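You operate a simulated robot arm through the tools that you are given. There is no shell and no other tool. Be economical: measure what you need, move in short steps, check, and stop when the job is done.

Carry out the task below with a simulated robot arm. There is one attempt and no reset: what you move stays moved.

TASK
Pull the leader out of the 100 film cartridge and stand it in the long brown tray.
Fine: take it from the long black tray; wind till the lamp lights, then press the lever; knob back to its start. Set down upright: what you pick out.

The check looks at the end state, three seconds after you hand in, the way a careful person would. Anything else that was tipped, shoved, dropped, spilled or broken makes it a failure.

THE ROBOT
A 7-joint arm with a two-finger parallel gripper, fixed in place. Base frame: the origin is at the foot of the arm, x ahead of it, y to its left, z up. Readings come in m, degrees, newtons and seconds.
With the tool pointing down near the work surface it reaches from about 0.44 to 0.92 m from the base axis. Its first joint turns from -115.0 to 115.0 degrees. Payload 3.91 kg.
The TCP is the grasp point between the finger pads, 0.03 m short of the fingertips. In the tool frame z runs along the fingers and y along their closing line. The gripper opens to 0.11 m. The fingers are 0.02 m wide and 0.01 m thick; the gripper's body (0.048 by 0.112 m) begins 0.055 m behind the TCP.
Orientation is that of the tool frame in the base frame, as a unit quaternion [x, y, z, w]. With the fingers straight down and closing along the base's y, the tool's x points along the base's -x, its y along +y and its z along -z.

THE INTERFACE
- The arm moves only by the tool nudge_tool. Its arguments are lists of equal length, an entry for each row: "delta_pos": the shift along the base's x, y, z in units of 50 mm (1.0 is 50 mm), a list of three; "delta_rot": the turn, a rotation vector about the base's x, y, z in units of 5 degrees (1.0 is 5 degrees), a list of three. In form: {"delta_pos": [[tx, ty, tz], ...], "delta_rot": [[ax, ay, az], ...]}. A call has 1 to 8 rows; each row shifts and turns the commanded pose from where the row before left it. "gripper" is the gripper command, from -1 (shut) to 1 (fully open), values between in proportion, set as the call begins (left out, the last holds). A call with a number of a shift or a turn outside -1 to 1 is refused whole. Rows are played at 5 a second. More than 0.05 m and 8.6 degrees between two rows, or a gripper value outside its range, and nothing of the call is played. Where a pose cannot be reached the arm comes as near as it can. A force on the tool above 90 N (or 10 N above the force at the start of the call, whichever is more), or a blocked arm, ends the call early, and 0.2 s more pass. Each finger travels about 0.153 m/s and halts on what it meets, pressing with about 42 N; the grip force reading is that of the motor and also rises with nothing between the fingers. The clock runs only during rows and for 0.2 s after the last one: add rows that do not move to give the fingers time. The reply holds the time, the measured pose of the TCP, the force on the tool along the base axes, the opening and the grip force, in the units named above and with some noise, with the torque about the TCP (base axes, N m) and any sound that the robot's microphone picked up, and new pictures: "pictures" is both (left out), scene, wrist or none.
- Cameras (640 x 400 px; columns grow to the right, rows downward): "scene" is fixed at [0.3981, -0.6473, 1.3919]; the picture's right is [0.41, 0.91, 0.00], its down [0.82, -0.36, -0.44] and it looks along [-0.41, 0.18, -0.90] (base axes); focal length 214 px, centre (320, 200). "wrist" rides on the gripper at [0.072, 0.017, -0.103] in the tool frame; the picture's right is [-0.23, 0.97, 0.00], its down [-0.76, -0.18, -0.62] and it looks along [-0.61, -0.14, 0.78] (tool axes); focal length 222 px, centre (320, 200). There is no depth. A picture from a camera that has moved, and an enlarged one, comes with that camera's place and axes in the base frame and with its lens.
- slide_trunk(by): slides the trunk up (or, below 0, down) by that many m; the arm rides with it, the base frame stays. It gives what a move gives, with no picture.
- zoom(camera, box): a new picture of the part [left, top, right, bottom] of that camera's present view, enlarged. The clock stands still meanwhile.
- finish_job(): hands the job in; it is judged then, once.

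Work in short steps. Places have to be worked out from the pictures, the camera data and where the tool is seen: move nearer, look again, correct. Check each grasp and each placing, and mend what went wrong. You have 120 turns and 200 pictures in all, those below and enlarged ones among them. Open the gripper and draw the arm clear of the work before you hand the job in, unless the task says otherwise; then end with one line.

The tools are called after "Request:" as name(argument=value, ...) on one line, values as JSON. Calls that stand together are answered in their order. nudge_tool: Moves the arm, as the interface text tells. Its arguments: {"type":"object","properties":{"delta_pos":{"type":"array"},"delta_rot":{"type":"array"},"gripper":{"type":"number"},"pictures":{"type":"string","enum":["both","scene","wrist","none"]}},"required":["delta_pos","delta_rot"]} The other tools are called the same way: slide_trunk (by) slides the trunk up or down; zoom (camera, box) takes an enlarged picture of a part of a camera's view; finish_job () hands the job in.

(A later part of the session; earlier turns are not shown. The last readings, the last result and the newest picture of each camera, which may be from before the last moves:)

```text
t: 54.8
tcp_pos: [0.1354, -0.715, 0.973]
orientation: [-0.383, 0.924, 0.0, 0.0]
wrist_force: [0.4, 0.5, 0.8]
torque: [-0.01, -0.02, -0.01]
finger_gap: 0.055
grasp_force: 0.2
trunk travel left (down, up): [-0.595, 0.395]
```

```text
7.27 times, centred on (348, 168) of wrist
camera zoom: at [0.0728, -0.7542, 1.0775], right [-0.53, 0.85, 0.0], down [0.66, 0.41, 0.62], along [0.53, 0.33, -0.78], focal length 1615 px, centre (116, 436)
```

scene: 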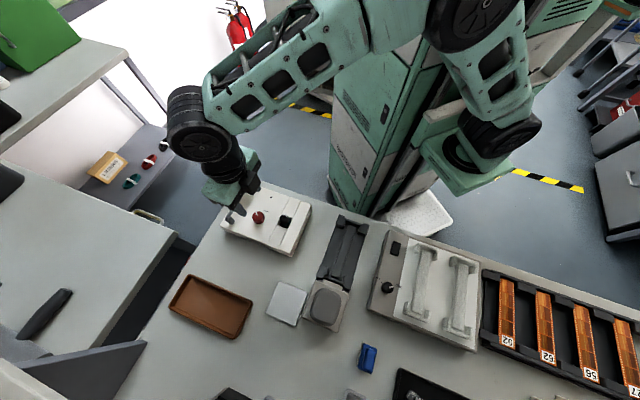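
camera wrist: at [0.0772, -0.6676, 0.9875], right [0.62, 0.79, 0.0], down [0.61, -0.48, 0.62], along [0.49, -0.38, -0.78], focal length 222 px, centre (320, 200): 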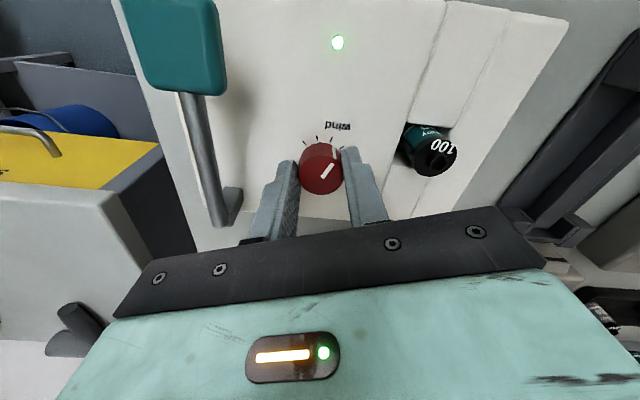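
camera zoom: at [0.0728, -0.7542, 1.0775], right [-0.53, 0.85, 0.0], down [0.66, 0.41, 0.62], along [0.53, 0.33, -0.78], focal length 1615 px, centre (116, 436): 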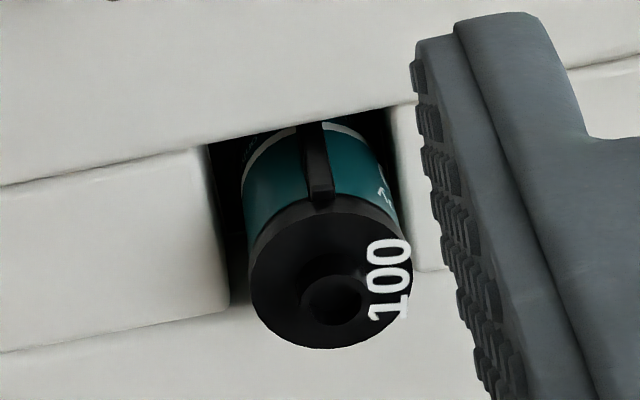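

The knob is back at the first tick, but no leader shows and the lamp is still lit. I suspect the cartridge isn't fully seated, so I'll close the fingers and press gently on its top.

Request:
nudge_tool(delta_pos=[[0.39, 0.63, 0], [0.38, 0.63, 0], [0, 0, -0.6], [0, 0, -0.4], [0, 0, 0]], delta_rot=[[0, 0, 0], [0, 0, 0], [0, 0, 0], [0, 0, 0], [0, 0, 0]], gripper=-1, pictures="none")

Request:
zoom(camera="wrist", box=[230, 60, 410, 190])

Request:
zoom(camera="scene", box=[255, 190, 315, 230])

```text
t: 56.0
tcp_pos: [0.1761, -0.6519, 0.9232]
orientation: [-0.383, 0.924, 0.0, 0.0]
wrist_force: [0.5, -0.7, 0.2]
torque: [-0.01, 0.01, 0.01]
finger_gap: 0.0
grasp_force: 37.9
trunk travel left (down, up): [-0.595, 0.395]
```

```text
3.08 times, centred on (320, 125) of wrist
camera zoom: at [0.112, -0.6911, 1.0283], right [-0.53, 0.85, 0.0], down [0.66, 0.41, 0.62], along [0.53, 0.33, -0.78], focal length 684 px, centre (320, 431)
```

zoom: 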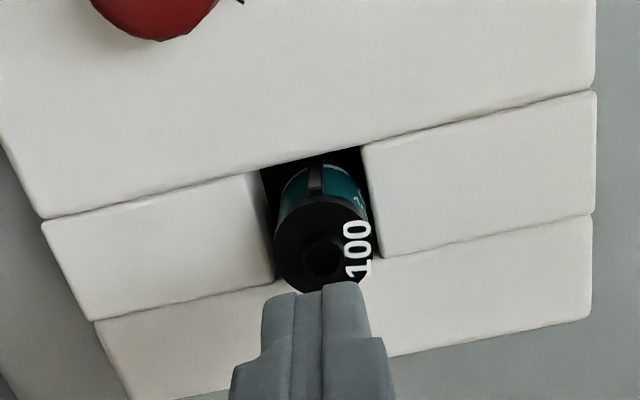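

```text
10.00 times, centred on (285, 210) of scene
camera zoom: at [0.3981, -0.6473, 1.3919], right [0.41, 0.91, 0.0], down [0.82, -0.36, -0.44], along [-0.41, 0.18, -0.9], focal length 2145 px, centre (670, 100)
```

zoom: 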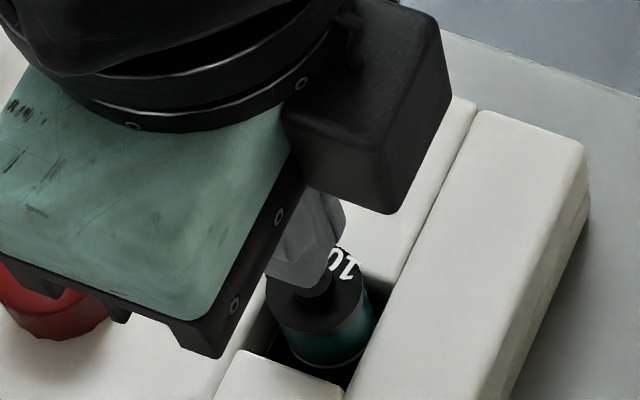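

The tip is nearly over the hub. I'll shift slightly and press down gently while watching the force.

Request:
nudge_tool(delta_pos=[[-0.04, -0.04, -0.2], [0, 0, -0.2], [0, 0, -0.1], [0, 0, 0]], delta_rot=[[0, 0, 0], [0, 0, 0], [0, 0, 0], [0, 0, 0]], pictures="none")

Request:
nudge_tool(delta_pos=[[0, 0, -0.06], [0, 0, 0]], delta_rot=[[0, 0, 0], [0, 0, 0]], pictures="none")

Request:
zoom(camera="wrist", box=[230, 60, 410, 190])

```text
t: 57.0
tcp_pos: [0.1742, -0.6532, 0.8988]
orientation: [-0.383, 0.924, 0.0, 0.0]
wrist_force: [0.1, 0.1, -0.5]
torque: [0.02, 0.0, -0.01]
finger_gap: 0.0
grasp_force: 38.5
trunk travel left (down, up): [-0.595, 0.395]
```

```text
t: 57.6
tcp_pos: [0.1722, -0.6538, 0.8953]
orientation: [-0.383, 0.924, 0.0, 0.0]
wrist_force: [0.0, 0.0, 0.4]
torque: [0.0, -0.02, 0.0]
finger_gap: 0.0
grasp_force: 37.8
trunk travel left (down, up): [-0.595, 0.395]
```

```text
3.08 times, centred on (320, 125) of wrist
camera zoom: at [0.1103, -0.6933, 0.9993], right [-0.53, 0.85, 0.0], down [0.66, 0.41, 0.62], along [0.53, 0.33, -0.78], focal length 684 px, centre (320, 431)
```

zoom: 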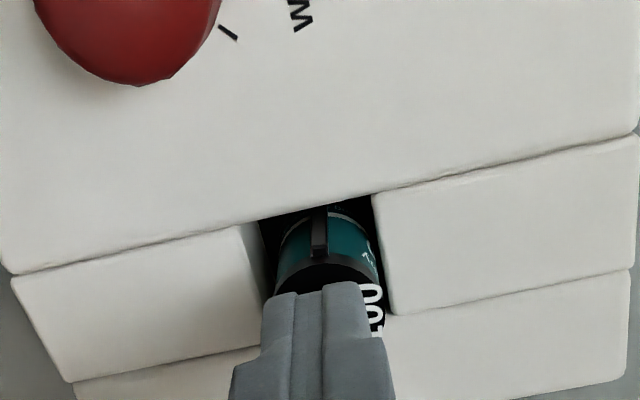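

No contact yet. I'll go down in 3 mm steps.

Request:
nudge_tool(delta_pos=[[0, 0, -0.06], [0, 0, 0]], delta_rot=[[0, 0, 0], [0, 0, 0]], pictures="none")

Request:
nudge_tool(delta_pos=[[0, 0, -0.06], [0, 0, 0]], delta_rot=[[0, 0, 0], [0, 0, 0]], pictures="none")

```text
t: 58.2
tcp_pos: [0.1737, -0.6535, 0.8931]
orientation: [-0.383, 0.924, -0.002, -0.001]
wrist_force: [0.5, 0.4, 10.5]
torque: [0.02, -0.05, -0.01]
finger_gap: 0.0003
grasp_force: 37.9
trunk travel left (down, up): [-0.595, 0.395]
```

```text
t: 58.8
tcp_pos: [0.1724, -0.6537, 0.892]
orientation: [-0.383, 0.924, -0.003, -0.001]
wrist_force: [0.4, 0.0, 43.0]
torque: [0.04, -0.11, 0.0]
finger_gap: 0.0
grasp_force: 37.9
trunk travel left (down, up): [-0.595, 0.395]
```

The hub is solid at z≈0.862, so the cartridge is seated. The leader may be hidden on the body side of the pocket. I'll rise, open, and grip the cartridge to lift it and inspect.

Request:
nudge_tool(delta_pos=[[0, 0, 0.3], [0, 0, 0.3], [0, 0, 0]], delta_rot=[[0, 0, 0], [0, 0, 0], [0, 0, 0]], pictures="none")

Request:
nudge_tool(delta_pos=[[0.03, 0.03, 0], [0, 0, -0.3], [0, 0, -0.26], [0, 0, 0]], delta_rot=[[0, 0, 0], [0, 0, 0], [0, 0, 0], [0, 0, 0]], gripper=0.0, pictures="none")

Request:
zoom(camera="wrist", box=[230, 80, 410, 210])

```text
t: 59.6
tcp_pos: [0.1734, -0.6524, 0.9191]
orientation: [-0.383, 0.924, 0.001, 0.001]
wrist_force: [-0.5, 0.7, -0.1]
torque: [0.01, 0.0, -0.01]
finger_gap: 0.0
grasp_force: 37.7
trunk travel left (down, up): [-0.595, 0.395]
```

```text
t: 60.6
tcp_pos: [0.1763, -0.6526, 0.8911]
orientation: [-0.383, 0.924, 0.0, 0.0]
wrist_force: [0.5, -0.4, 0.4]
torque: [-0.01, -0.02, -0.02]
finger_gap: 0.055
grasp_force: 0.1
trunk travel left (down, up): [-0.595, 0.395]
```

```text
3.08 times, centred on (320, 145) of wrist
camera zoom: at [0.1126, -0.6913, 0.9946], right [-0.53, 0.85, 0.0], down [0.66, 0.41, 0.62], along [0.53, 0.33, -0.78], focal length 684 px, centre (320, 369)
```

zoom: 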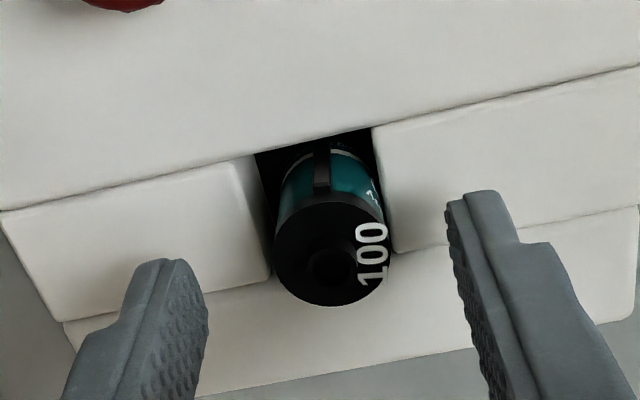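

The cartridge is centred between the fingers. I'll lower 11 mm, close, and lift.

Request:
nudge_tool(delta_pos=[[0, 0, -0.21], [0, 0, 0]], delta_rot=[[0, 0, 0], [0, 0, 0]], pictures="none")

Request:
nudge_tool(delta_pos=[[0, 0, 0], [0, 0, 0], [0, 0, 0]], delta_rot=[[0, 0, 0], [0, 0, 0], [0, 0, 0]], gripper=-0.8, pictures="none")

Request:
nudge_tool(delta_pos=[[0, 0, 0.3], [0, 0, 0.4], [0, 0, 0.4], [0, 0, 0.4], [0, 0, 0.4], [0, 0, 0]], delta_rot=[[0, 0, 0], [0, 0, 0], [0, 0, 0], [0, 0, 0], [0, 0, 0], [0, 0, 0]], pictures="none")

Request:
zoom(camera="wrist", box=[230, 60, 410, 190])

Request:
zoom(camera="scene", box=[240, 165, 330, 225])

```text
t: 61.2
tcp_pos: [0.1758, -0.6526, 0.8805]
orientation: [-0.383, 0.924, 0.0, 0.0]
wrist_force: [-0.2, 0.0, 0.7]
torque: [0.02, -0.03, 0.0]
finger_gap: 0.0548
grasp_force: 0.1
trunk travel left (down, up): [-0.595, 0.395]
```

```text
t: 62.0
tcp_pos: [0.1756, -0.653, 0.8805]
orientation: [-0.382, 0.924, 0.0, 0.0]
wrist_force: [0.0, -0.1, 0.1]
torque: [-0.03, 0.0, 0.02]
finger_gap: 0.0237
grasp_force: 42.1
trunk travel left (down, up): [-0.595, 0.395]
```

```text
t: 63.4
tcp_pos: [0.1747, -0.6518, 0.9763]
orientation: [-0.383, 0.924, 0.0, 0.001]
wrist_force: [0.0, -0.1, 0.2]
torque: [-0.02, 0.02, 0.02]
finger_gap: 0.0237
grasp_force: 41.7
trunk travel left (down, up): [-0.595, 0.395]
```

```text
3.08 times, centred on (320, 125) of wrist
camera zoom: at [0.1119, -0.6917, 1.0802], right [-0.53, 0.85, 0.0], down [0.66, 0.41, 0.62], along [0.53, 0.33, -0.78], focal length 684 px, centre (320, 431)
```

zoom: 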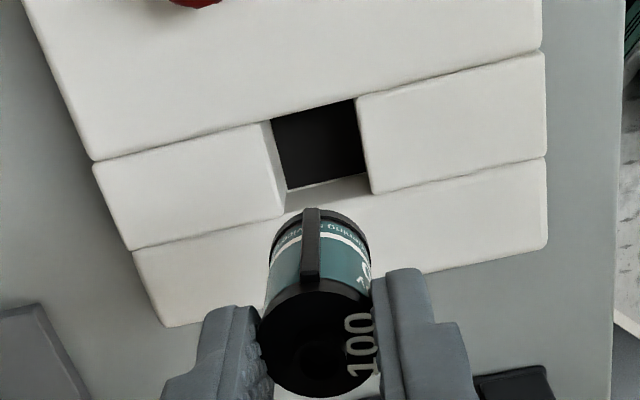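

```text
6.67 times, centred on (285, 195) of scene
camera zoom: at [0.3981, -0.6473, 1.3919], right [0.41, 0.91, 0.0], down [0.82, -0.36, -0.44], along [-0.41, 0.18, -0.9], focal length 1430 px, centre (553, 233)
```

zoom: 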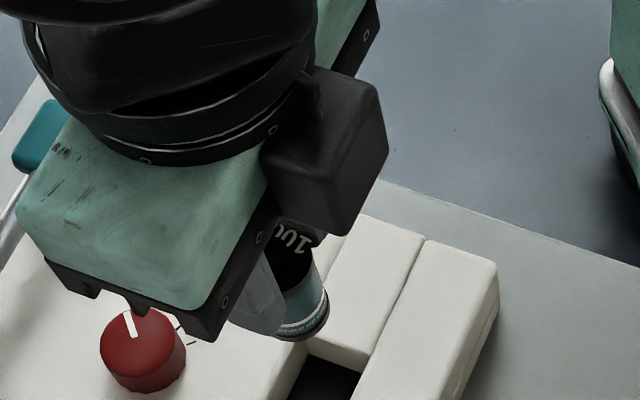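

There is no leader on the lip, so the cycle did not take. I'll look into the empty pocket for a slot or marking and check the lamp.

Request:
zoom(camera="wrist", box=[295, 80, 345, 128])

Request:
nudge_tool(delta_pos=[[0, 0, 0.5], [0.7, 0.7, 0.1], [0.5, 0.5, 0], [0, 0, 0]], delta_rot=[[0, 0, 0], [0, 0, 0], [0, 0, 0], [0, 0, 0]], pictures="wrist")

Request:
zoom(camera="scene", box=[264, 205, 306, 233])

```text
8.33 times, centred on (320, 104) of wrist
camera zoom: at [0.1119, -0.6917, 1.0802], right [-0.53, 0.85, 0.0], down [0.66, 0.41, 0.62], along [0.53, 0.33, -0.78], focal length 1851 px, centre (320, 1000)
```

zoom: 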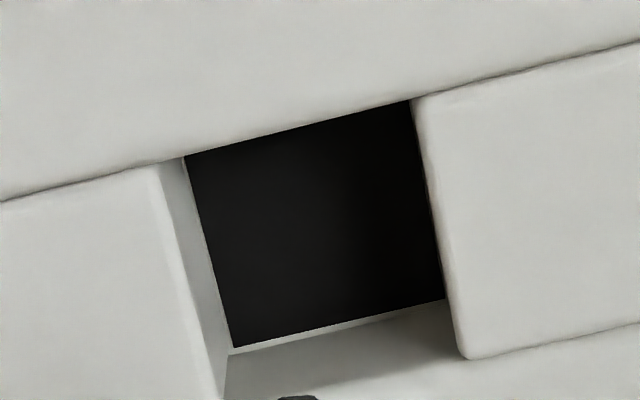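

```text
t: 64.4
tcp_pos: [0.2349, -0.5931, 1.0066]
orientation: [-0.382, 0.924, 0.0, 0.0]
wrist_force: [-1.0, 0.0, 0.4]
torque: [0.0, 0.0, 0.01]
finger_gap: 0.0238
grasp_force: 42.2
trunk travel left (down, up): [-0.595, 0.395]
camera wrist: at [0.1723, -0.6328, 1.1105], right [-0.53, 0.85, 0.0], down [0.66, 0.41, 0.62], along [0.53, 0.33, -0.78], focal length 222 px, centre (320, 200)
```

wrist: 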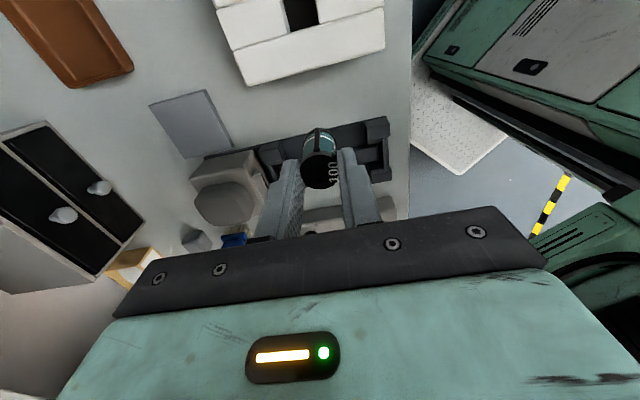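

```text
14.29 times, centred on (285, 219) of scene
camera zoom: at [0.3981, -0.6473, 1.3919], right [0.41, 0.91, 0.0], down [0.82, -0.36, -0.44], along [-0.41, 0.18, -0.9], focal length 3064 px, centre (820, -71)
```

zoom: 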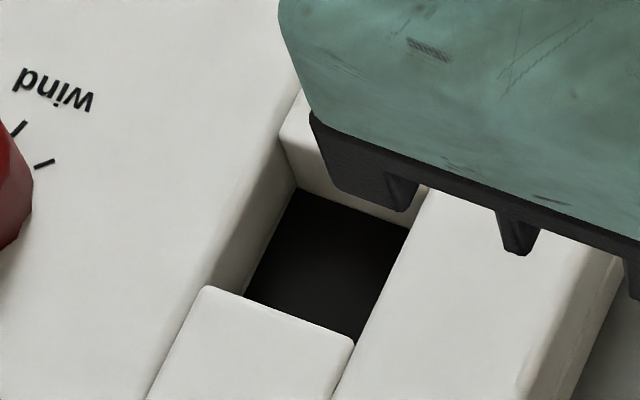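

Request:
zoom(camera="wrist", box=[290, 115, 350, 195])

Request:
zoom(camera="scene", box=[210, 160, 330, 240])

```text
5.00 times, centred on (320, 155) of wrist
camera zoom: at [0.1723, -0.6328, 1.1105], right [-0.53, 0.85, 0.0], down [0.66, 0.41, 0.62], along [0.53, 0.33, -0.78], focal length 1111 px, centre (320, 425)
```

zoom: 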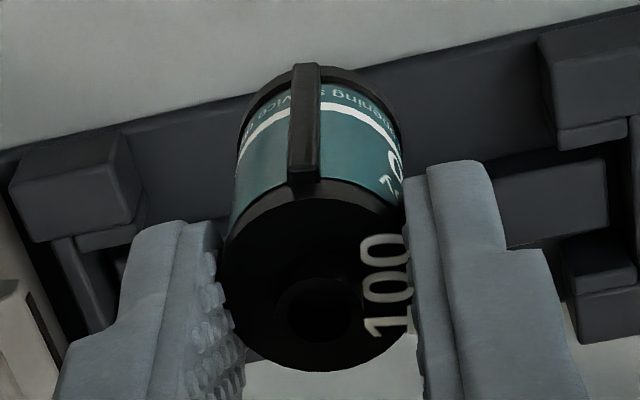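

```text
5.00 times, centred on (270, 200) of scene
camera zoom: at [0.3981, -0.6473, 1.3919], right [0.41, 0.91, 0.0], down [0.82, -0.36, -0.44], along [-0.41, 0.18, -0.9], focal length 1072 px, centre (570, 200)
```

zoom: 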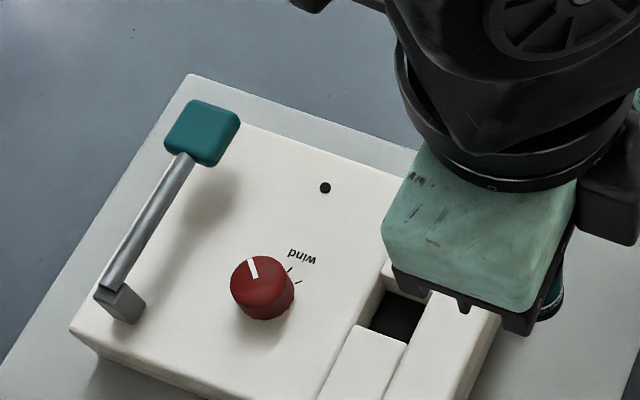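

The lamp went out when the cartridge came out, so the machine senses it. I'll check the knob's exact angle against the start picture, since finishing may depend on a true return.

Request:
zoom(camera="scene", box=[210, 165, 320, 235])

```text
5.71 times, centred on (265, 200) of scene
camera zoom: at [0.3981, -0.6473, 1.3919], right [0.41, 0.91, 0.0], down [0.82, -0.36, -0.44], along [-0.41, 0.18, -0.9], focal length 1226 px, centre (634, 200)
```

zoom: 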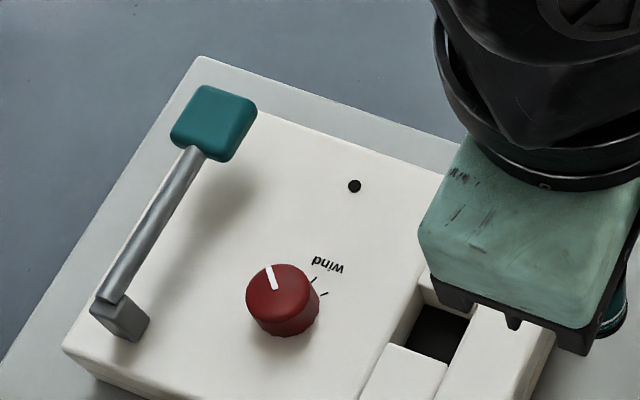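

The knob is exactly back at its start and the machine hasn't moved. I'll put the cartridge back along the exact reverse path and repeat the cycle, watching the lever more closely.

Request:
nudge_tool(delta_pos=[[-0.6, -0.6, 0], [-0.6, -0.6, 0], [0, 0, -0.6], [0, 0, -0.5], [0, 0, -0.3], [0, 0, -0.2], [0, 0, 0]], delta_rot=[[0, 0, 0], [0, 0, 0], [0, 0, 0], [0, 0, 0], [0, 0, 0], [0, 0, 0], [0, 0, 0]], pictures="none")

Request:
zoom(camera="wrist", box=[250, 90, 390, 190])

```text
t: 66.0
tcp_pos: [0.1763, -0.6511, 0.9262]
orientation: [-0.383, 0.924, 0.0, 0.0]
wrist_force: [-0.4, -0.9, -0.1]
torque: [0.01, -0.01, -0.03]
finger_gap: 0.0236
grasp_force: 42.2
trunk travel left (down, up): [-0.595, 0.395]
```

```text
4.00 times, centred on (320, 140) of wrist
camera zoom: at [0.1123, -0.6917, 1.0303], right [-0.53, 0.85, 0.0], down [0.66, 0.41, 0.62], along [0.53, 0.33, -0.78], focal length 888 px, centre (320, 440)
```

zoom: 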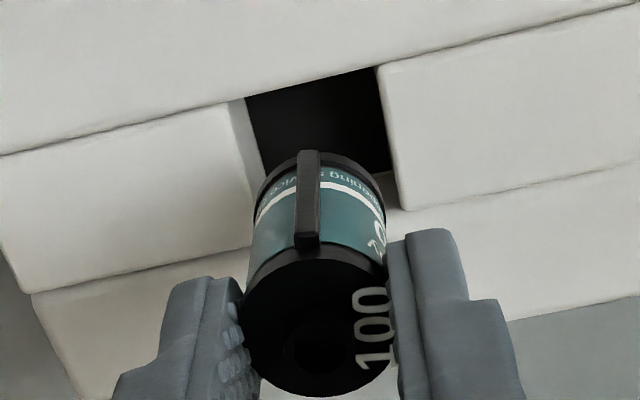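

It is on the same path, so I'll lower it to the seat in steps.

Request:
nudge_tool(delta_pos=[[0, 0, -0.15], [0, 0, -0.15], [0, 0, -0.15], [0, 0, -0.15], [0, 0, -0.15], [0, 0, 0]], delta_rot=[[0, 0, 0], [0, 0, 0], [0, 0, 0], [0, 0, 0], [0, 0, 0], [0, 0, 0]], pictures="none")

Request:
nudge_tool(delta_pos=[[0, 0, -0.08], [0, 0, -0.06], [0, 0, 0]], delta_rot=[[0, 0, 0], [0, 0, 0], [0, 0, 0]], pictures="none")

Request:
zoom(camera="wrist", box=[250, 90, 390, 190])

```text
t: 67.4
tcp_pos: [0.1752, -0.6515, 0.888]
orientation: [-0.383, 0.924, 0.0, 0.0]
wrist_force: [0.2, -0.5, -0.6]
torque: [0.01, -0.01, 0.02]
finger_gap: 0.0241
grasp_force: 41.6
trunk travel left (down, up): [-0.595, 0.395]
```

```text
t: 68.2
tcp_pos: [0.1745, -0.6512, 0.8817]
orientation: [-0.383, 0.924, 0.0, 0.0]
wrist_force: [-0.9, 0.5, 0.3]
torque: [0.01, 0.01, 0.0]
finger_gap: 0.0239
grasp_force: 42.4
trunk travel left (down, up): [-0.595, 0.395]
```

```text
4.00 times, centred on (320, 140) of wrist
camera zoom: at [0.1114, -0.6911, 0.9854], right [-0.53, 0.85, 0.0], down [0.66, 0.41, 0.62], along [0.53, 0.33, -0.78], focal length 888 px, centre (320, 440)
```

zoom: 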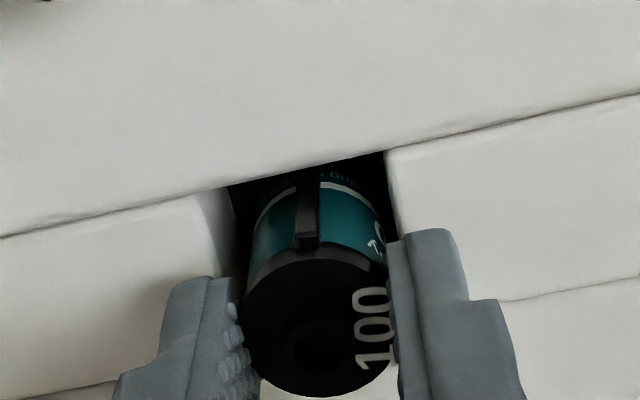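

It is seated with essentially no force. I'll release and move to the knob.

Request:
nudge_tool(delta_pos=[[0, 0, 0], [0, 0, 0], [0, 0, 0]], delta_rot=[[0, 0, 0], [0, 0, 0], [0, 0, 0]], gripper=0.0, pictures="none")

Request:
nudge_tool(delta_pos=[[0, 0, 0.6], [0, 0, 0.9], [-0.38, -0.62, 0], [-0.38, -0.62, 0], [0, 0, -0.6], [0, 0, 0]], delta_rot=[[0, 0, 0], [0, 0, 0], [0, 0, 0], [0, 0, 0], [0, 0, 0], [0, 0, 0]], pictures="wrist")

```text
t: 69.0
tcp_pos: [0.1748, -0.6523, 0.8812]
orientation: [-0.383, 0.924, 0.0, 0.0]
wrist_force: [0.6, 0.7, -0.1]
torque: [0.01, 0.0, 0.01]
finger_gap: 0.055
grasp_force: 0.1
trunk travel left (down, up): [-0.595, 0.395]
```

```text
t: 70.4
tcp_pos: [0.1368, -0.7122, 0.9273]
orientation: [-0.382, 0.924, 0.001, 0.0]
wrist_force: [-0.1, 0.2, 1.1]
torque: [0.03, -0.02, 0.01]
finger_gap: 0.0551
grasp_force: 0.1
trunk travel left (down, up): [-0.595, 0.395]
camera wrist: at [0.073, -0.7518, 1.0309], right [-0.53, 0.85, 0.0], down [0.66, 0.41, 0.62], along [0.53, 0.33, -0.78], focal length 222 px, centre (320, 200)
```

wrist: 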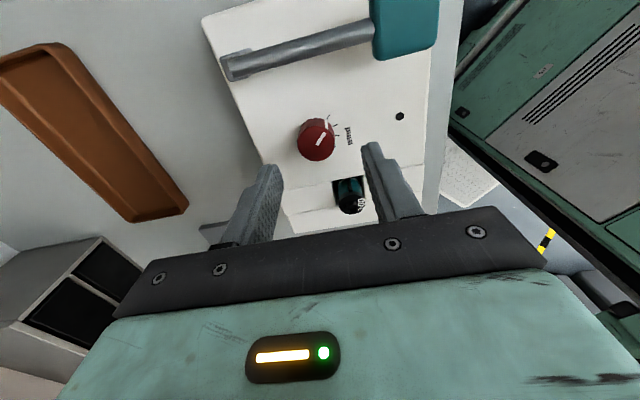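

The lamp is dark, as expected for a new cycle. I'll lower onto the knob and grip.

Request:
nudge_tool(delta_pos=[[0, -0.04, -0.5], [0, 0, -0.36], [0, 0, 0]], delta_rot=[[0, 0, 0], [0, 0, 0], [0, 0, 0]], pictures="none")

Request:
nudge_tool(delta_pos=[[0, 0, 0], [0, 0, 0], [0, 0, 0]], delta_rot=[[0, 0, 0], [0, 0, 0], [0, 0, 0]], gripper=-0.8, pictures="none")

Request:
nudge_tool(delta_pos=[[0, 0, 0], [0, 0, 0], [0, 0, 0], [0, 0, 0], [0, 0, 0], [0, 0, 0], [0, 0, 0], [0, 0, 0]], delta_rot=[[0, 0, -1], [0, 0, -1], [0, 0, -1], [0, 0, -1], [0, 0, -1], [0, 0, -1], [0, 0, -1], [0, 0, -1]], pictures="none")

Request:
nudge_tool(delta_pos=[[0, 0, 0], [0, 0, 0], [0, 0, 0], [0, 0, 0]], delta_rot=[[0, 0, -1], [0, 0, -1], [0, 0, -1], [0, 0, -0.6]], pictures="wrist")

```text
t: 71.2
tcp_pos: [0.1358, -0.7146, 0.8831]
orientation: [-0.382, 0.924, 0.0, 0.0]
wrist_force: [0.6, 0.3, 0.3]
torque: [0.0, -0.01, 0.02]
finger_gap: 0.0551
grasp_force: 0.1
trunk travel left (down, up): [-0.595, 0.395]
```

```text
t: 72.0
tcp_pos: [0.1381, -0.716, 0.8824]
orientation: [-0.382, 0.924, -0.001, 0.0]
wrist_force: [6.8, -12.6, -3.7]
torque: [-0.75, -0.01, -0.08]
finger_gap: 0.0292
grasp_force: 45.6
trunk travel left (down, up): [-0.595, 0.395]
```

```text
t: 73.8
tcp_pos: [0.1366, -0.7139, 0.8842]
orientation: [-0.043, 0.999, 0.0, 0.0]
wrist_force: [4.4, 8.9, 6.1]
torque: [0.33, -0.72, 0.01]
finger_gap: 0.0292
grasp_force: 45.0
trunk travel left (down, up): [-0.595, 0.395]
```

```text
t: 74.8
tcp_pos: [0.136, -0.713, 0.8833]
orientation: [0.114, 0.993, 0.002, 0.001]
wrist_force: [4.3, 26.9, 6.6]
torque: [0.66, -0.15, 0.04]
finger_gap: 0.0293
grasp_force: 45.0
trunk travel left (down, up): [-0.595, 0.395]
camera wrist: at [0.07, -0.6818, 0.9878], right [0.44, 0.9, 0.0], down [0.7, -0.35, 0.62], along [0.56, -0.27, -0.78], focal length 222 px, centre (320, 200)
```

wrist: 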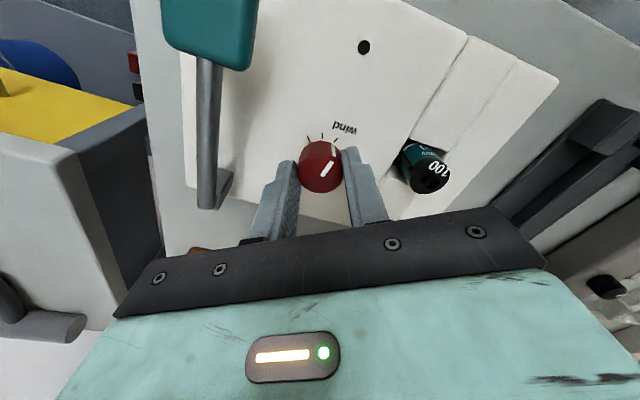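

At 58° the lamp is still dark. I'll advance in small steps, with side-force relief, to catch where it lights.

Request:
nudge_tool(delta_pos=[[0, 0.03, 0], [0, 0, 0]], delta_rot=[[0, 0, -0.8], [0, 0, 0]], pictures="wrist")

```text
t: 75.4
tcp_pos: [0.1371, -0.7131, 0.8839]
orientation: [0.149, 0.989, 0.001, 0.0]
wrist_force: [5.7, 18.8, 4.5]
torque: [0.71, 0.21, 0.06]
finger_gap: 0.0292
grasp_force: 45.4
trunk travel left (down, up): [-0.595, 0.395]
camera wrist: at [0.0724, -0.6767, 0.9877], right [0.5, 0.86, 0.0], down [0.68, -0.39, 0.62], along [0.54, -0.31, -0.78], focal length 222 px, centre (320, 200)
```

wrist: 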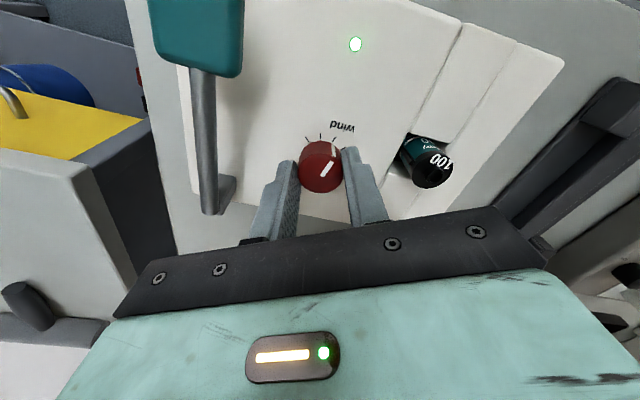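

The lamp lit at about 62° and I'm stopping there. I'll release, rise, shut the fingers, and go above the lever pad.

Request:
nudge_tool(delta_pos=[[0, 0, 0], [0, 0, 0], [0, 0, 0]], delta_rot=[[0, 0, 0], [0, 0, 0], [0, 0, 0]], gripper=0.0, pictures="none")

Request:
nudge_tool(delta_pos=[[0, 0, 0.6], [0, 0, 0.9], [0, 0, 0.2]], delta_rot=[[0, 0, 0], [0, 0, 0], [0, 0, 0]], pictures="none")

Request:
nudge_tool(delta_pos=[[-0.88, 0.02, 0], [-0.88, 0.02, 0], [0, 0, -0.6], [0, 0, -0.4], [0, 0, 0]], delta_rot=[[0, 0, 0], [0, 0, 0], [0, 0, 0], [0, 0, 0], [0, 0, 0]], gripper=-1, pictures="wrist")

```text
t: 76.2
tcp_pos: [0.137, -0.7152, 0.8832]
orientation: [0.148, 0.989, 0.0, 0.0]
wrist_force: [0.5, 0.2, 0.4]
torque: [-0.01, -0.03, 0.01]
finger_gap: 0.0549
grasp_force: 0.1
trunk travel left (down, up): [-0.595, 0.395]
```

```text
t: 77.0
tcp_pos: [0.1371, -0.7154, 0.9691]
orientation: [0.149, 0.989, 0.0, 0.0]
wrist_force: [0.1, 0.2, 0.0]
torque: [0.02, 0.0, -0.02]
finger_gap: 0.0555
grasp_force: 0.1
trunk travel left (down, up): [-0.595, 0.395]
```

```text
t: 78.2
tcp_pos: [0.0478, -0.7126, 0.9159]
orientation: [0.147, 0.989, 0.0, 0.0]
wrist_force: [-0.2, -0.1, 0.4]
torque: [0.01, -0.01, 0.0]
finger_gap: 0.0
grasp_force: 37.5
trunk travel left (down, up): [-0.595, 0.395]
camera wrist: at [-0.0168, -0.6756, 1.0203], right [0.5, 0.86, 0.0], down [0.68, -0.39, 0.62], along [0.54, -0.31, -0.78], focal length 222 px, centre (320, 200)
```

wrist: 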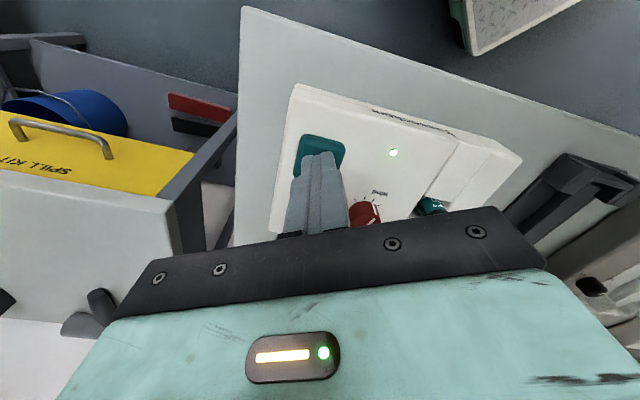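

The lamp is lit and the tip is over the pad. I'll press down in steps to the stop and hold.

Request:
nudge_tool(delta_pos=[[0, 0, -0.12], [0, 0, -0.12], [0, 0, -0.12], [0, 0, -0.1], [0, 0, -0.06], [0, 0, 0], [0, 0, 0], [0, 0, 0]], delta_rot=[[0, 0, 0], [0, 0, 0], [0, 0, 0], [0, 0, 0], [0, 0, 0], [0, 0, 0], [0, 0, 0], [0, 0, 0]], pictures="wrist")

Request:
zoom(camera="scene", box=[210, 165, 320, 235])

Request:
zoom(camera="wrist", box=[260, 80, 460, 220])

```text
t: 80.0
tcp_pos: [0.0449, -0.7126, 0.896]
orientation: [0.148, 0.989, -0.002, 0.0]
wrist_force: [-8.7, 10.2, 38.9]
torque: [-0.03, 0.0, 0.05]
finger_gap: 0.0
grasp_force: 37.7
trunk travel left (down, up): [-0.595, 0.395]
camera wrist: at [-0.0178, -0.6745, 0.9985], right [0.5, 0.86, -0.01], down [0.68, -0.39, 0.62], along [0.54, -0.32, -0.78], focal length 222 px, centre (320, 200)
```

wrist: 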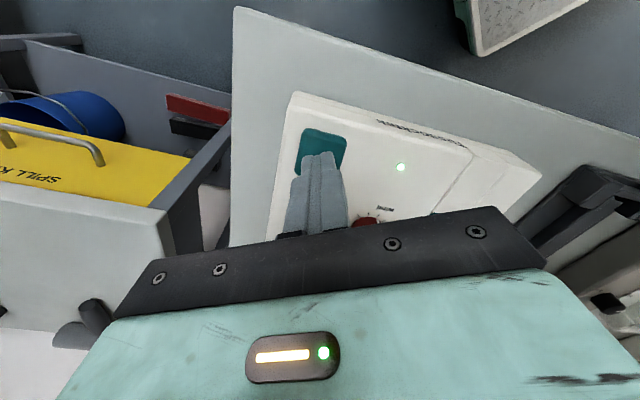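

```text
5.71 times, centred on (265, 200) of scene
camera zoom: at [0.3981, -0.6473, 1.3919], right [0.41, 0.91, 0.0], down [0.82, -0.36, -0.44], along [-0.41, 0.18, -0.9], focal length 1226 px, centre (634, 200)
```

zoom: 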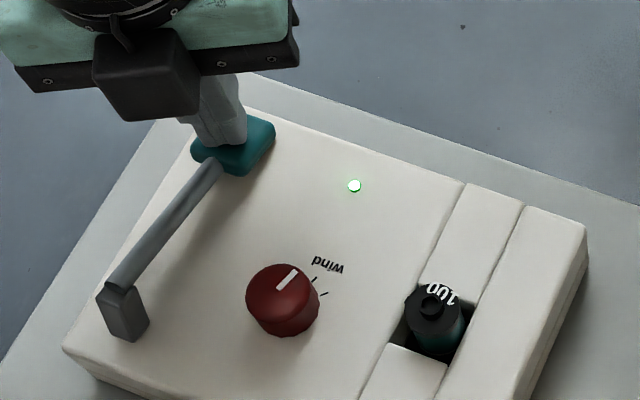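

```text
2.86 times, centred on (360, 150) of wrist
camera zoom: at [-0.0178, -0.6745, 0.9985], right [0.5, 0.86, -0.01], down [0.68, -0.39, 0.62], along [0.54, -0.32, -0.78], focal length 635 px, centre (206, 343)
```

zoom: 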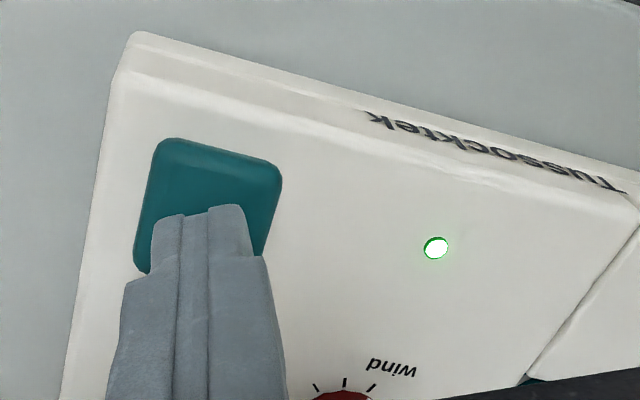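

The pad is fully down and the lamp is lit, but no leader is visible. I'll look around for what a pulled-out leader looks like and re-examine the cartridge closely.

Request:
zoom(camera="scene", box=[80, 130, 200, 215])

Request:
zoom(camera="scene", box=[276, 208, 300, 226])

```text
4.71 times, centred on (140, 172) of scene
camera zoom: at [0.3981, -0.6473, 1.3919], right [0.41, 0.91, 0.0], down [0.82, -0.36, -0.44], along [-0.41, 0.18, -0.9], focal length 1009 px, centre (1167, 329)
```

zoom: 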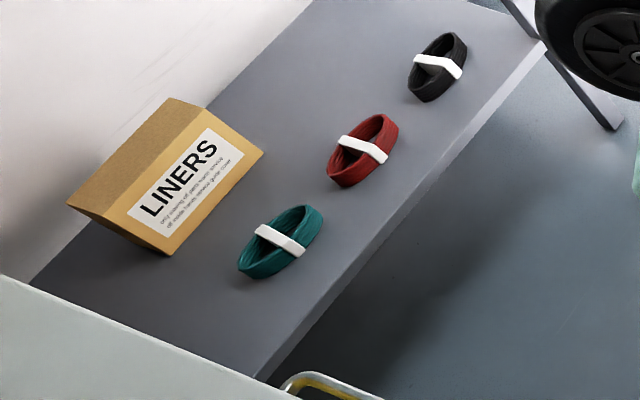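

```text
16.00 times, centred on (288, 217) of scene
camera zoom: at [0.3981, -0.6473, 1.3919], right [0.41, 0.91, 0.0], down [0.82, -0.36, -0.44], along [-0.41, 0.18, -0.9], focal length 3432 px, centre (832, -72)
```

zoom: 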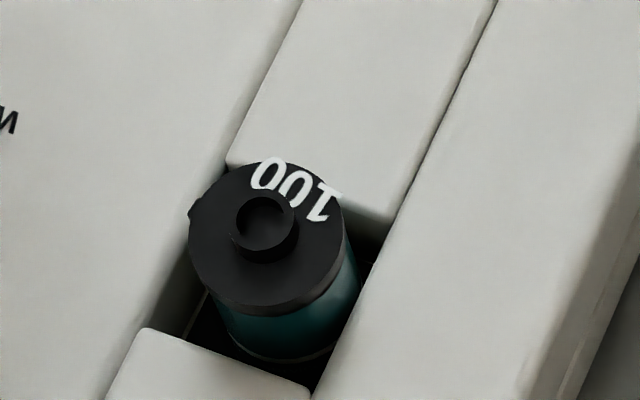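

I'll release the lever and this time lift the cartridge straight away to inspect it before turning the knob back.

Request:
nudge_tool(delta_pos=[[0, 0, 0.3], [0, 0, 0.8], [0, 0, 0.6], [0, 0, 0]], delta_rot=[[0, 0, 0], [0, 0, 0], [0, 0, 0], [0, 0, 0]], pictures="scene")

Request:
zoom(camera="scene", box=[210, 165, 320, 235])

```text
t: 81.0
tcp_pos: [0.0495, -0.713, 0.9766]
orientation: [0.148, 0.989, 0.001, 0.0]
wrist_force: [0.6, -0.8, 0.3]
torque: [-0.01, -0.03, -0.01]
finger_gap: 0.0
grasp_force: 37.9
trunk travel left (down, up): [-0.595, 0.395]
```

scene: 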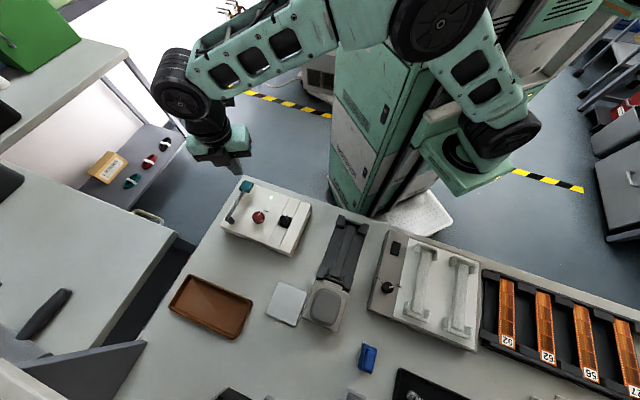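

```text
5.71 times, centred on (265, 200) of scene
camera zoom: at [0.3981, -0.6473, 1.3919], right [0.41, 0.91, 0.0], down [0.82, -0.36, -0.44], along [-0.41, 0.18, -0.9], focal length 1226 px, centre (634, 200)
```

zoom: 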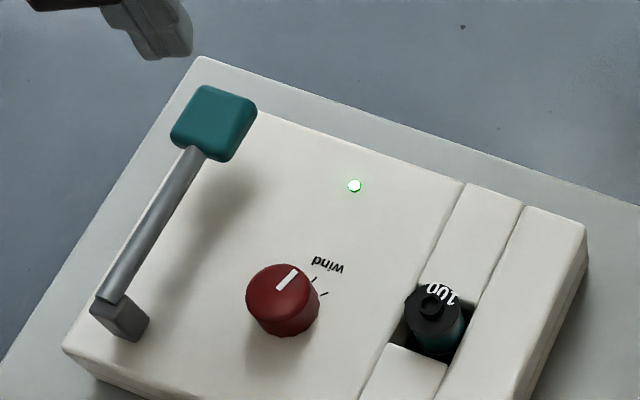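

I'll move back above the cartridge while yawing back to +45°.

Request:
nudge_tool(delta_pos=[[0.32, 0.15, 0], [0.32, 0.15, 0], [0.32, 0.15, 0], [0.32, 0.15, 0], [0.32, 0.15, 0], [0.32, 0.15, 0], [0.32, 0.15, 0], [0.3, 0.17, 0]], delta_rot=[[0, 0, 1], [0, 0, 1], [0, 0, 1], [0, 0, 1], [0, 0, 1], [0, 0, 1], [0, 0, 1], [0, 0, 1]], gripper=0, pictures="none")

Request:
nudge_tool(delta_pos=[[0, 0, 0], [0, 0, 0], [0, 0, 0], [0, 0, 0], [0, 0, -0.6], [0, 0, -0.6], [0, 0, 0]], delta_rot=[[0, 0, 1], [0, 0, 1], [0, 0, 1], [0, 0, 1], [0, 0, 0.4], [0, 0, 0], [0, 0, 0]], pictures="none")

Request:
zoom(camera="wrist", box=[230, 70, 410, 200])

```text
t: 82.8
tcp_pos: [0.1763, -0.6508, 0.9779]
orientation: [-0.2, 0.98, 0.0, 0.0]
wrist_force: [-0.3, 0.3, -0.6]
torque: [0.01, 0.04, 0.0]
finger_gap: 0.0552
grasp_force: 0.1
trunk travel left (down, up): [-0.595, 0.395]
```

```text
t: 84.4
tcp_pos: [0.1744, -0.6521, 0.9189]
orientation: [-0.383, 0.924, 0.0, 0.0]
wrist_force: [0.3, 0.2, 0.0]
torque: [-0.03, -0.04, 0.0]
finger_gap: 0.0549
grasp_force: 0.0
trunk travel left (down, up): [-0.595, 0.395]
```

```text
3.08 times, centred on (320, 135) of wrist
camera zoom: at [0.1116, -0.692, 1.0225], right [-0.53, 0.85, 0.0], down [0.66, 0.41, 0.62], along [0.53, 0.33, -0.78], focal length 684 px, centre (320, 400)
```

zoom: 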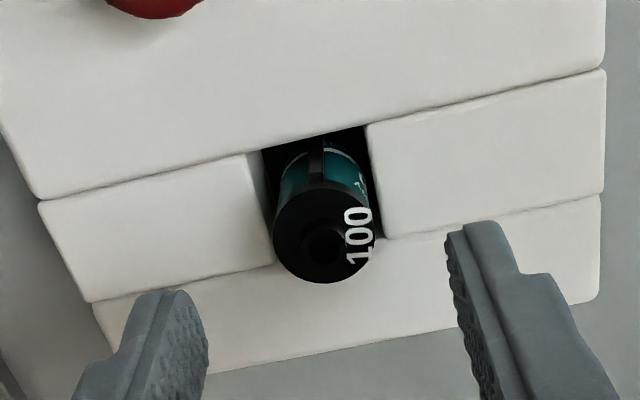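

The fingers are centred over the cartridge. I'll lower, grip, and lift for inspection.

Request:
nudge_tool(delta_pos=[[0.02, 0, -0.4], [0, 0, -0.36], [0, 0, 0]], delta_rot=[[0, 0, 0], [0, 0, 0], [0, 0, 0]], pictures="none")

Request:
nudge_tool(delta_pos=[[0, 0, 0], [0, 0, 0], [0, 0, 0]], delta_rot=[[0, 0, 0], [0, 0, 0], [0, 0, 0]], gripper=-0.8, pictures="none")

Request:
nudge_tool(delta_pos=[[0, 0, 0.3], [0, 0, 0.4], [0, 0, 0.4], [0, 0, 0.4], [0, 0, 0.4], [0, 0, 0]], delta_rot=[[0, 0, 0], [0, 0, 0], [0, 0, 0], [0, 0, 0], [0, 0, 0], [0, 0, 0]], pictures="scene")

Request:
zoom(camera="wrist", box=[230, 60, 410, 190])

```text
t: 85.2
tcp_pos: [0.1769, -0.6521, 0.8788]
orientation: [-0.383, 0.924, 0.0, 0.0]
wrist_force: [-0.2, -0.5, -0.7]
torque: [-0.03, -0.03, 0.02]
finger_gap: 0.0549
grasp_force: 0.0
trunk travel left (down, up): [-0.595, 0.395]
```

```text
t: 86.0
tcp_pos: [0.1774, -0.6519, 0.8804]
orientation: [-0.383, 0.924, 0.0, 0.0]
wrist_force: [0.6, 0.3, -0.4]
torque: [-0.04, 0.02, 0.0]
finger_gap: 0.0236
grasp_force: 42.2
trunk travel left (down, up): [-0.595, 0.395]
```

```text
t: 87.4
tcp_pos: [0.177, -0.6528, 0.9746]
orientation: [-0.382, 0.924, 0.0, -0.001]
wrist_force: [-0.5, -0.6, -0.3]
torque: [0.02, -0.01, 0.01]
finger_gap: 0.0236
grasp_force: 42.5
trunk travel left (down, up): [-0.595, 0.395]
```

scene: 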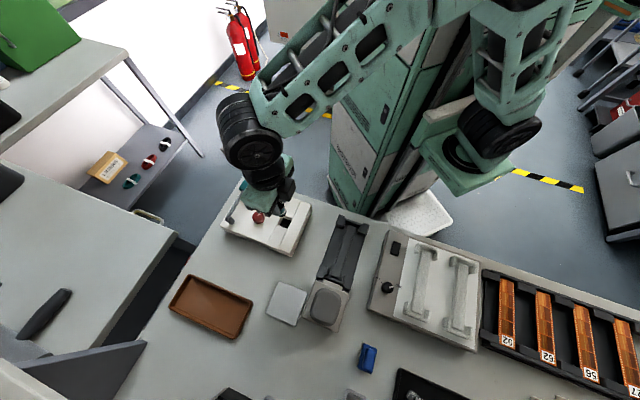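

```text
3.08 times, centred on (320, 125) of wrist
camera zoom: at [0.1139, -0.6913, 1.0784], right [-0.53, 0.85, 0.0], down [0.66, 0.41, 0.62], along [0.53, 0.33, -0.78], focal length 684 px, centre (320, 431)
```

zoom: 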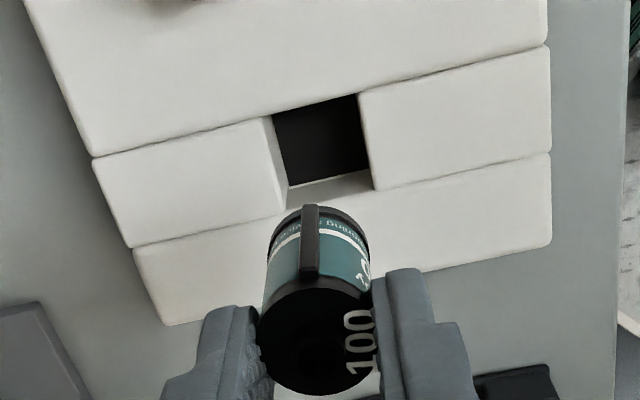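

Still nothing obvious. I'll take a very close look at the lip area and the held cartridge from both cameras.

Request:
zoom(camera="wrist", box=[300, 115, 345, 160])

Request:
zoom(camera="scene", box=[262, 190, 304, 218])

```text
8.89 times, centred on (322, 138) of wrist
camera zoom: at [0.1139, -0.6913, 1.0784], right [-0.53, 0.85, 0.0], down [0.66, 0.41, 0.62], along [0.53, 0.33, -0.78], focal length 1974 px, centre (298, 756)
```

zoom: 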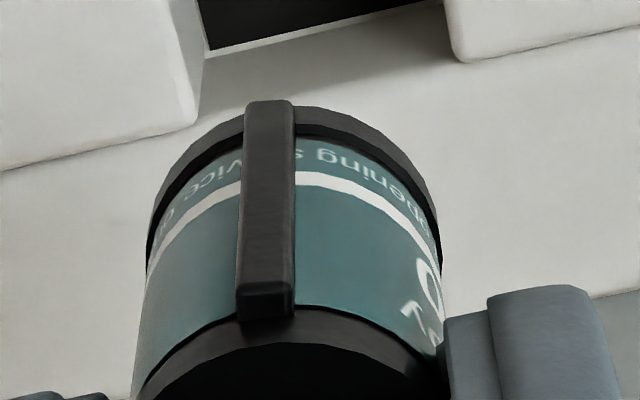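

```text
14.29 times, centred on (283, 204) of scene
camera zoom: at [0.3981, -0.6473, 1.3919], right [0.41, 0.91, 0.0], down [0.82, -0.36, -0.44], along [-0.41, 0.18, -0.9], focal length 3064 px, centre (849, 143)
```

zoom: 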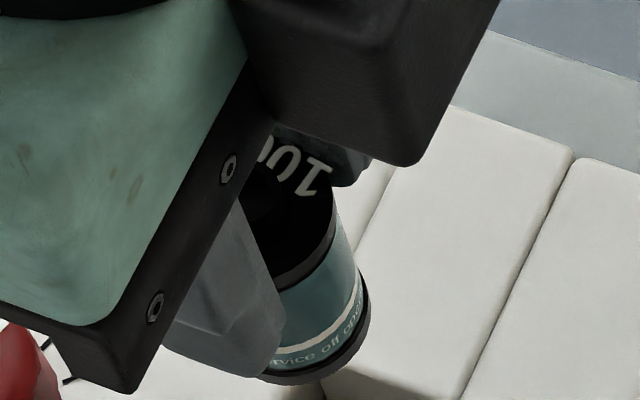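

No film yet. I will follow the sequence strictly this time: no overwinding, a long lever hold, and knob home before lifting. First the cartridge goes back down the same path.

Request:
nudge_tool(delta_pos=[[0, 0, -0.4], [0, 0, -0.4], [0, 0, -0.3], [0, 0, -0.3], [0, 0, -0.3], [0, 0, -0.18], [0, 0, 0]], delta_rot=[[0, 0, 0], [0, 0, 0], [0, 0, 0], [0, 0, 0], [0, 0, 0], [0, 0, 0], [0, 0, 0]], pictures="none")

Request:
nudge_tool(delta_pos=[[0, 0, 0], [0, 0, 0], [0, 0, 0]], delta_rot=[[0, 0, 0], [0, 0, 0], [0, 0, 0]], gripper=0.0, pictures="none")

Request:
nudge_tool(delta_pos=[[0, 0, 0.8], [0, 0, 0.8], [-0.27, -0.41, 0], [-0.27, -0.41, 0], [-0.26, -0.41, 0]], delta_rot=[[0, 0, 0], [0, 0, 0], [0, 0, -1], [0, 0, -1], [0, 0, -1]], pictures="none")

Request:
zoom(camera="scene", box=[210, 165, 320, 235])

```text
t: 89.0
tcp_pos: [0.1767, -0.6522, 0.881]
orientation: [-0.382, 0.924, 0.001, -0.001]
wrist_force: [1.2, 0.7, -0.9]
torque: [-0.01, 0.0, -0.01]
finger_gap: 0.0236
grasp_force: 41.9
trunk travel left (down, up): [-0.595, 0.395]
```

```text
t: 89.8
tcp_pos: [0.1769, -0.6513, 0.8809]
orientation: [-0.382, 0.924, 0.0, 0.0]
wrist_force: [-0.3, 0.6, -0.2]
torque: [-0.02, -0.01, 0.01]
finger_gap: 0.0549
grasp_force: 0.0
trunk travel left (down, up): [-0.595, 0.395]
```

```text
t: 91.0
tcp_pos: [0.1385, -0.7141, 0.9615]
orientation: [-0.258, 0.966, 0.001, 0.001]
wrist_force: [0.6, 0.6, -0.5]
torque: [-0.02, 0.02, -0.03]
finger_gap: 0.0549
grasp_force: 0.2
trunk travel left (down, up): [-0.595, 0.395]
```

```text
5.71 times, centred on (265, 200) of scene
camera zoom: at [0.3981, -0.6473, 1.3919], right [0.41, 0.91, 0.0], down [0.82, -0.36, -0.44], along [-0.41, 0.18, -0.9], focal length 1226 px, centre (634, 200)
```

zoom: 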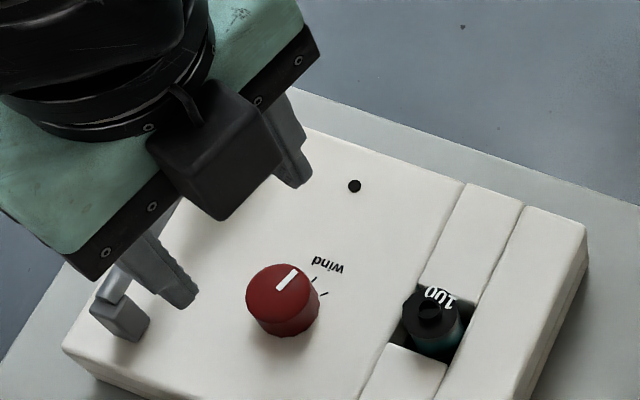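

The lamp is dark with the knob still wound, so it counts real winding while the cartridge is seated. I'll yaw to the knob's wound angle, grip, turn it home, and then wind again.

Request:
nudge_tool(delta_pos=[[0, 0, 0], [0, 0, 0], [0, 0, 0], [0, 0, 0], [0, 0, 0], [0, 0, 0], [0, 0, 0], [-0.04, 0, 0]], delta_rot=[[0, 0, -1], [0, 0, -1], [0, 0, -1], [0, 0, -1], [0, 0, -1], [0, 0, -1], [0, 0, -1], [0, 0, -1]], pictures="none")

Request:
nudge_tool(delta_pos=[[0, 0, -0.5], [0, 0, -0.5], [0, 0, -0.5], [0, 0, -0.06], [0, 0, 0]], delta_rot=[[0, 0, -1], [0, 0, -0.4], [0, 0, 0], [0, 0, 0], [0, 0, 0]], pictures="none")

Request:
nudge_tool(delta_pos=[[0, 0, 0], [0, 0, 0], [0, 0, 0]], delta_rot=[[0, 0, 0], [0, 0, 0], [0, 0, 0]], gripper=-0.8, pictures="wrist")

```text
t: 92.8
tcp_pos: [0.1349, -0.7139, 0.9603]
orientation: [0.089, 0.996, 0.001, 0.0]
wrist_force: [0.7, 0.2, 0.5]
torque: [0.01, 0.01, 0.0]
finger_gap: 0.0553
grasp_force: 0.0
trunk travel left (down, up): [-0.595, 0.395]
```

```text
t: 94.0
tcp_pos: [0.1356, -0.7125, 0.883]
orientation: [0.148, 0.989, 0.0, 0.0]
wrist_force: [-0.4, -0.3, -0.4]
torque: [-0.04, 0.02, 0.01]
finger_gap: 0.0551
grasp_force: 0.2
trunk travel left (down, up): [-0.595, 0.395]
```

```text
t: 94.8
tcp_pos: [0.1356, -0.713, 0.8826]
orientation: [0.148, 0.989, 0.0, 0.0]
wrist_force: [-0.3, 1.4, -1.0]
torque: [-0.01, -0.06, -0.03]
finger_gap: 0.0292
grasp_force: 45.1
trunk travel left (down, up): [-0.595, 0.395]
camera wrist: at [0.0716, -0.6764, 0.9871], right [0.5, 0.86, 0.0], down [0.68, -0.39, 0.62], along [0.54, -0.31, -0.78], focal length 222 px, centre (320, 200)
```

wrist: 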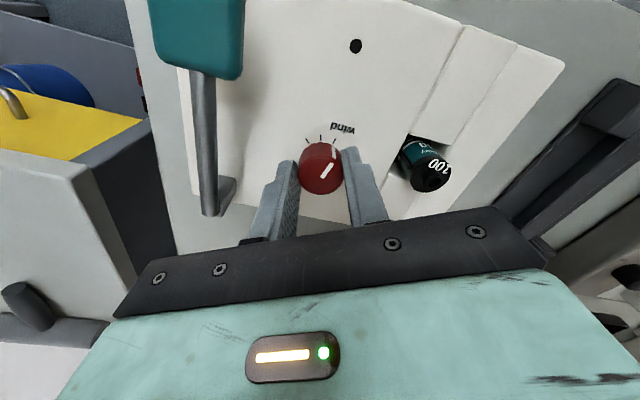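

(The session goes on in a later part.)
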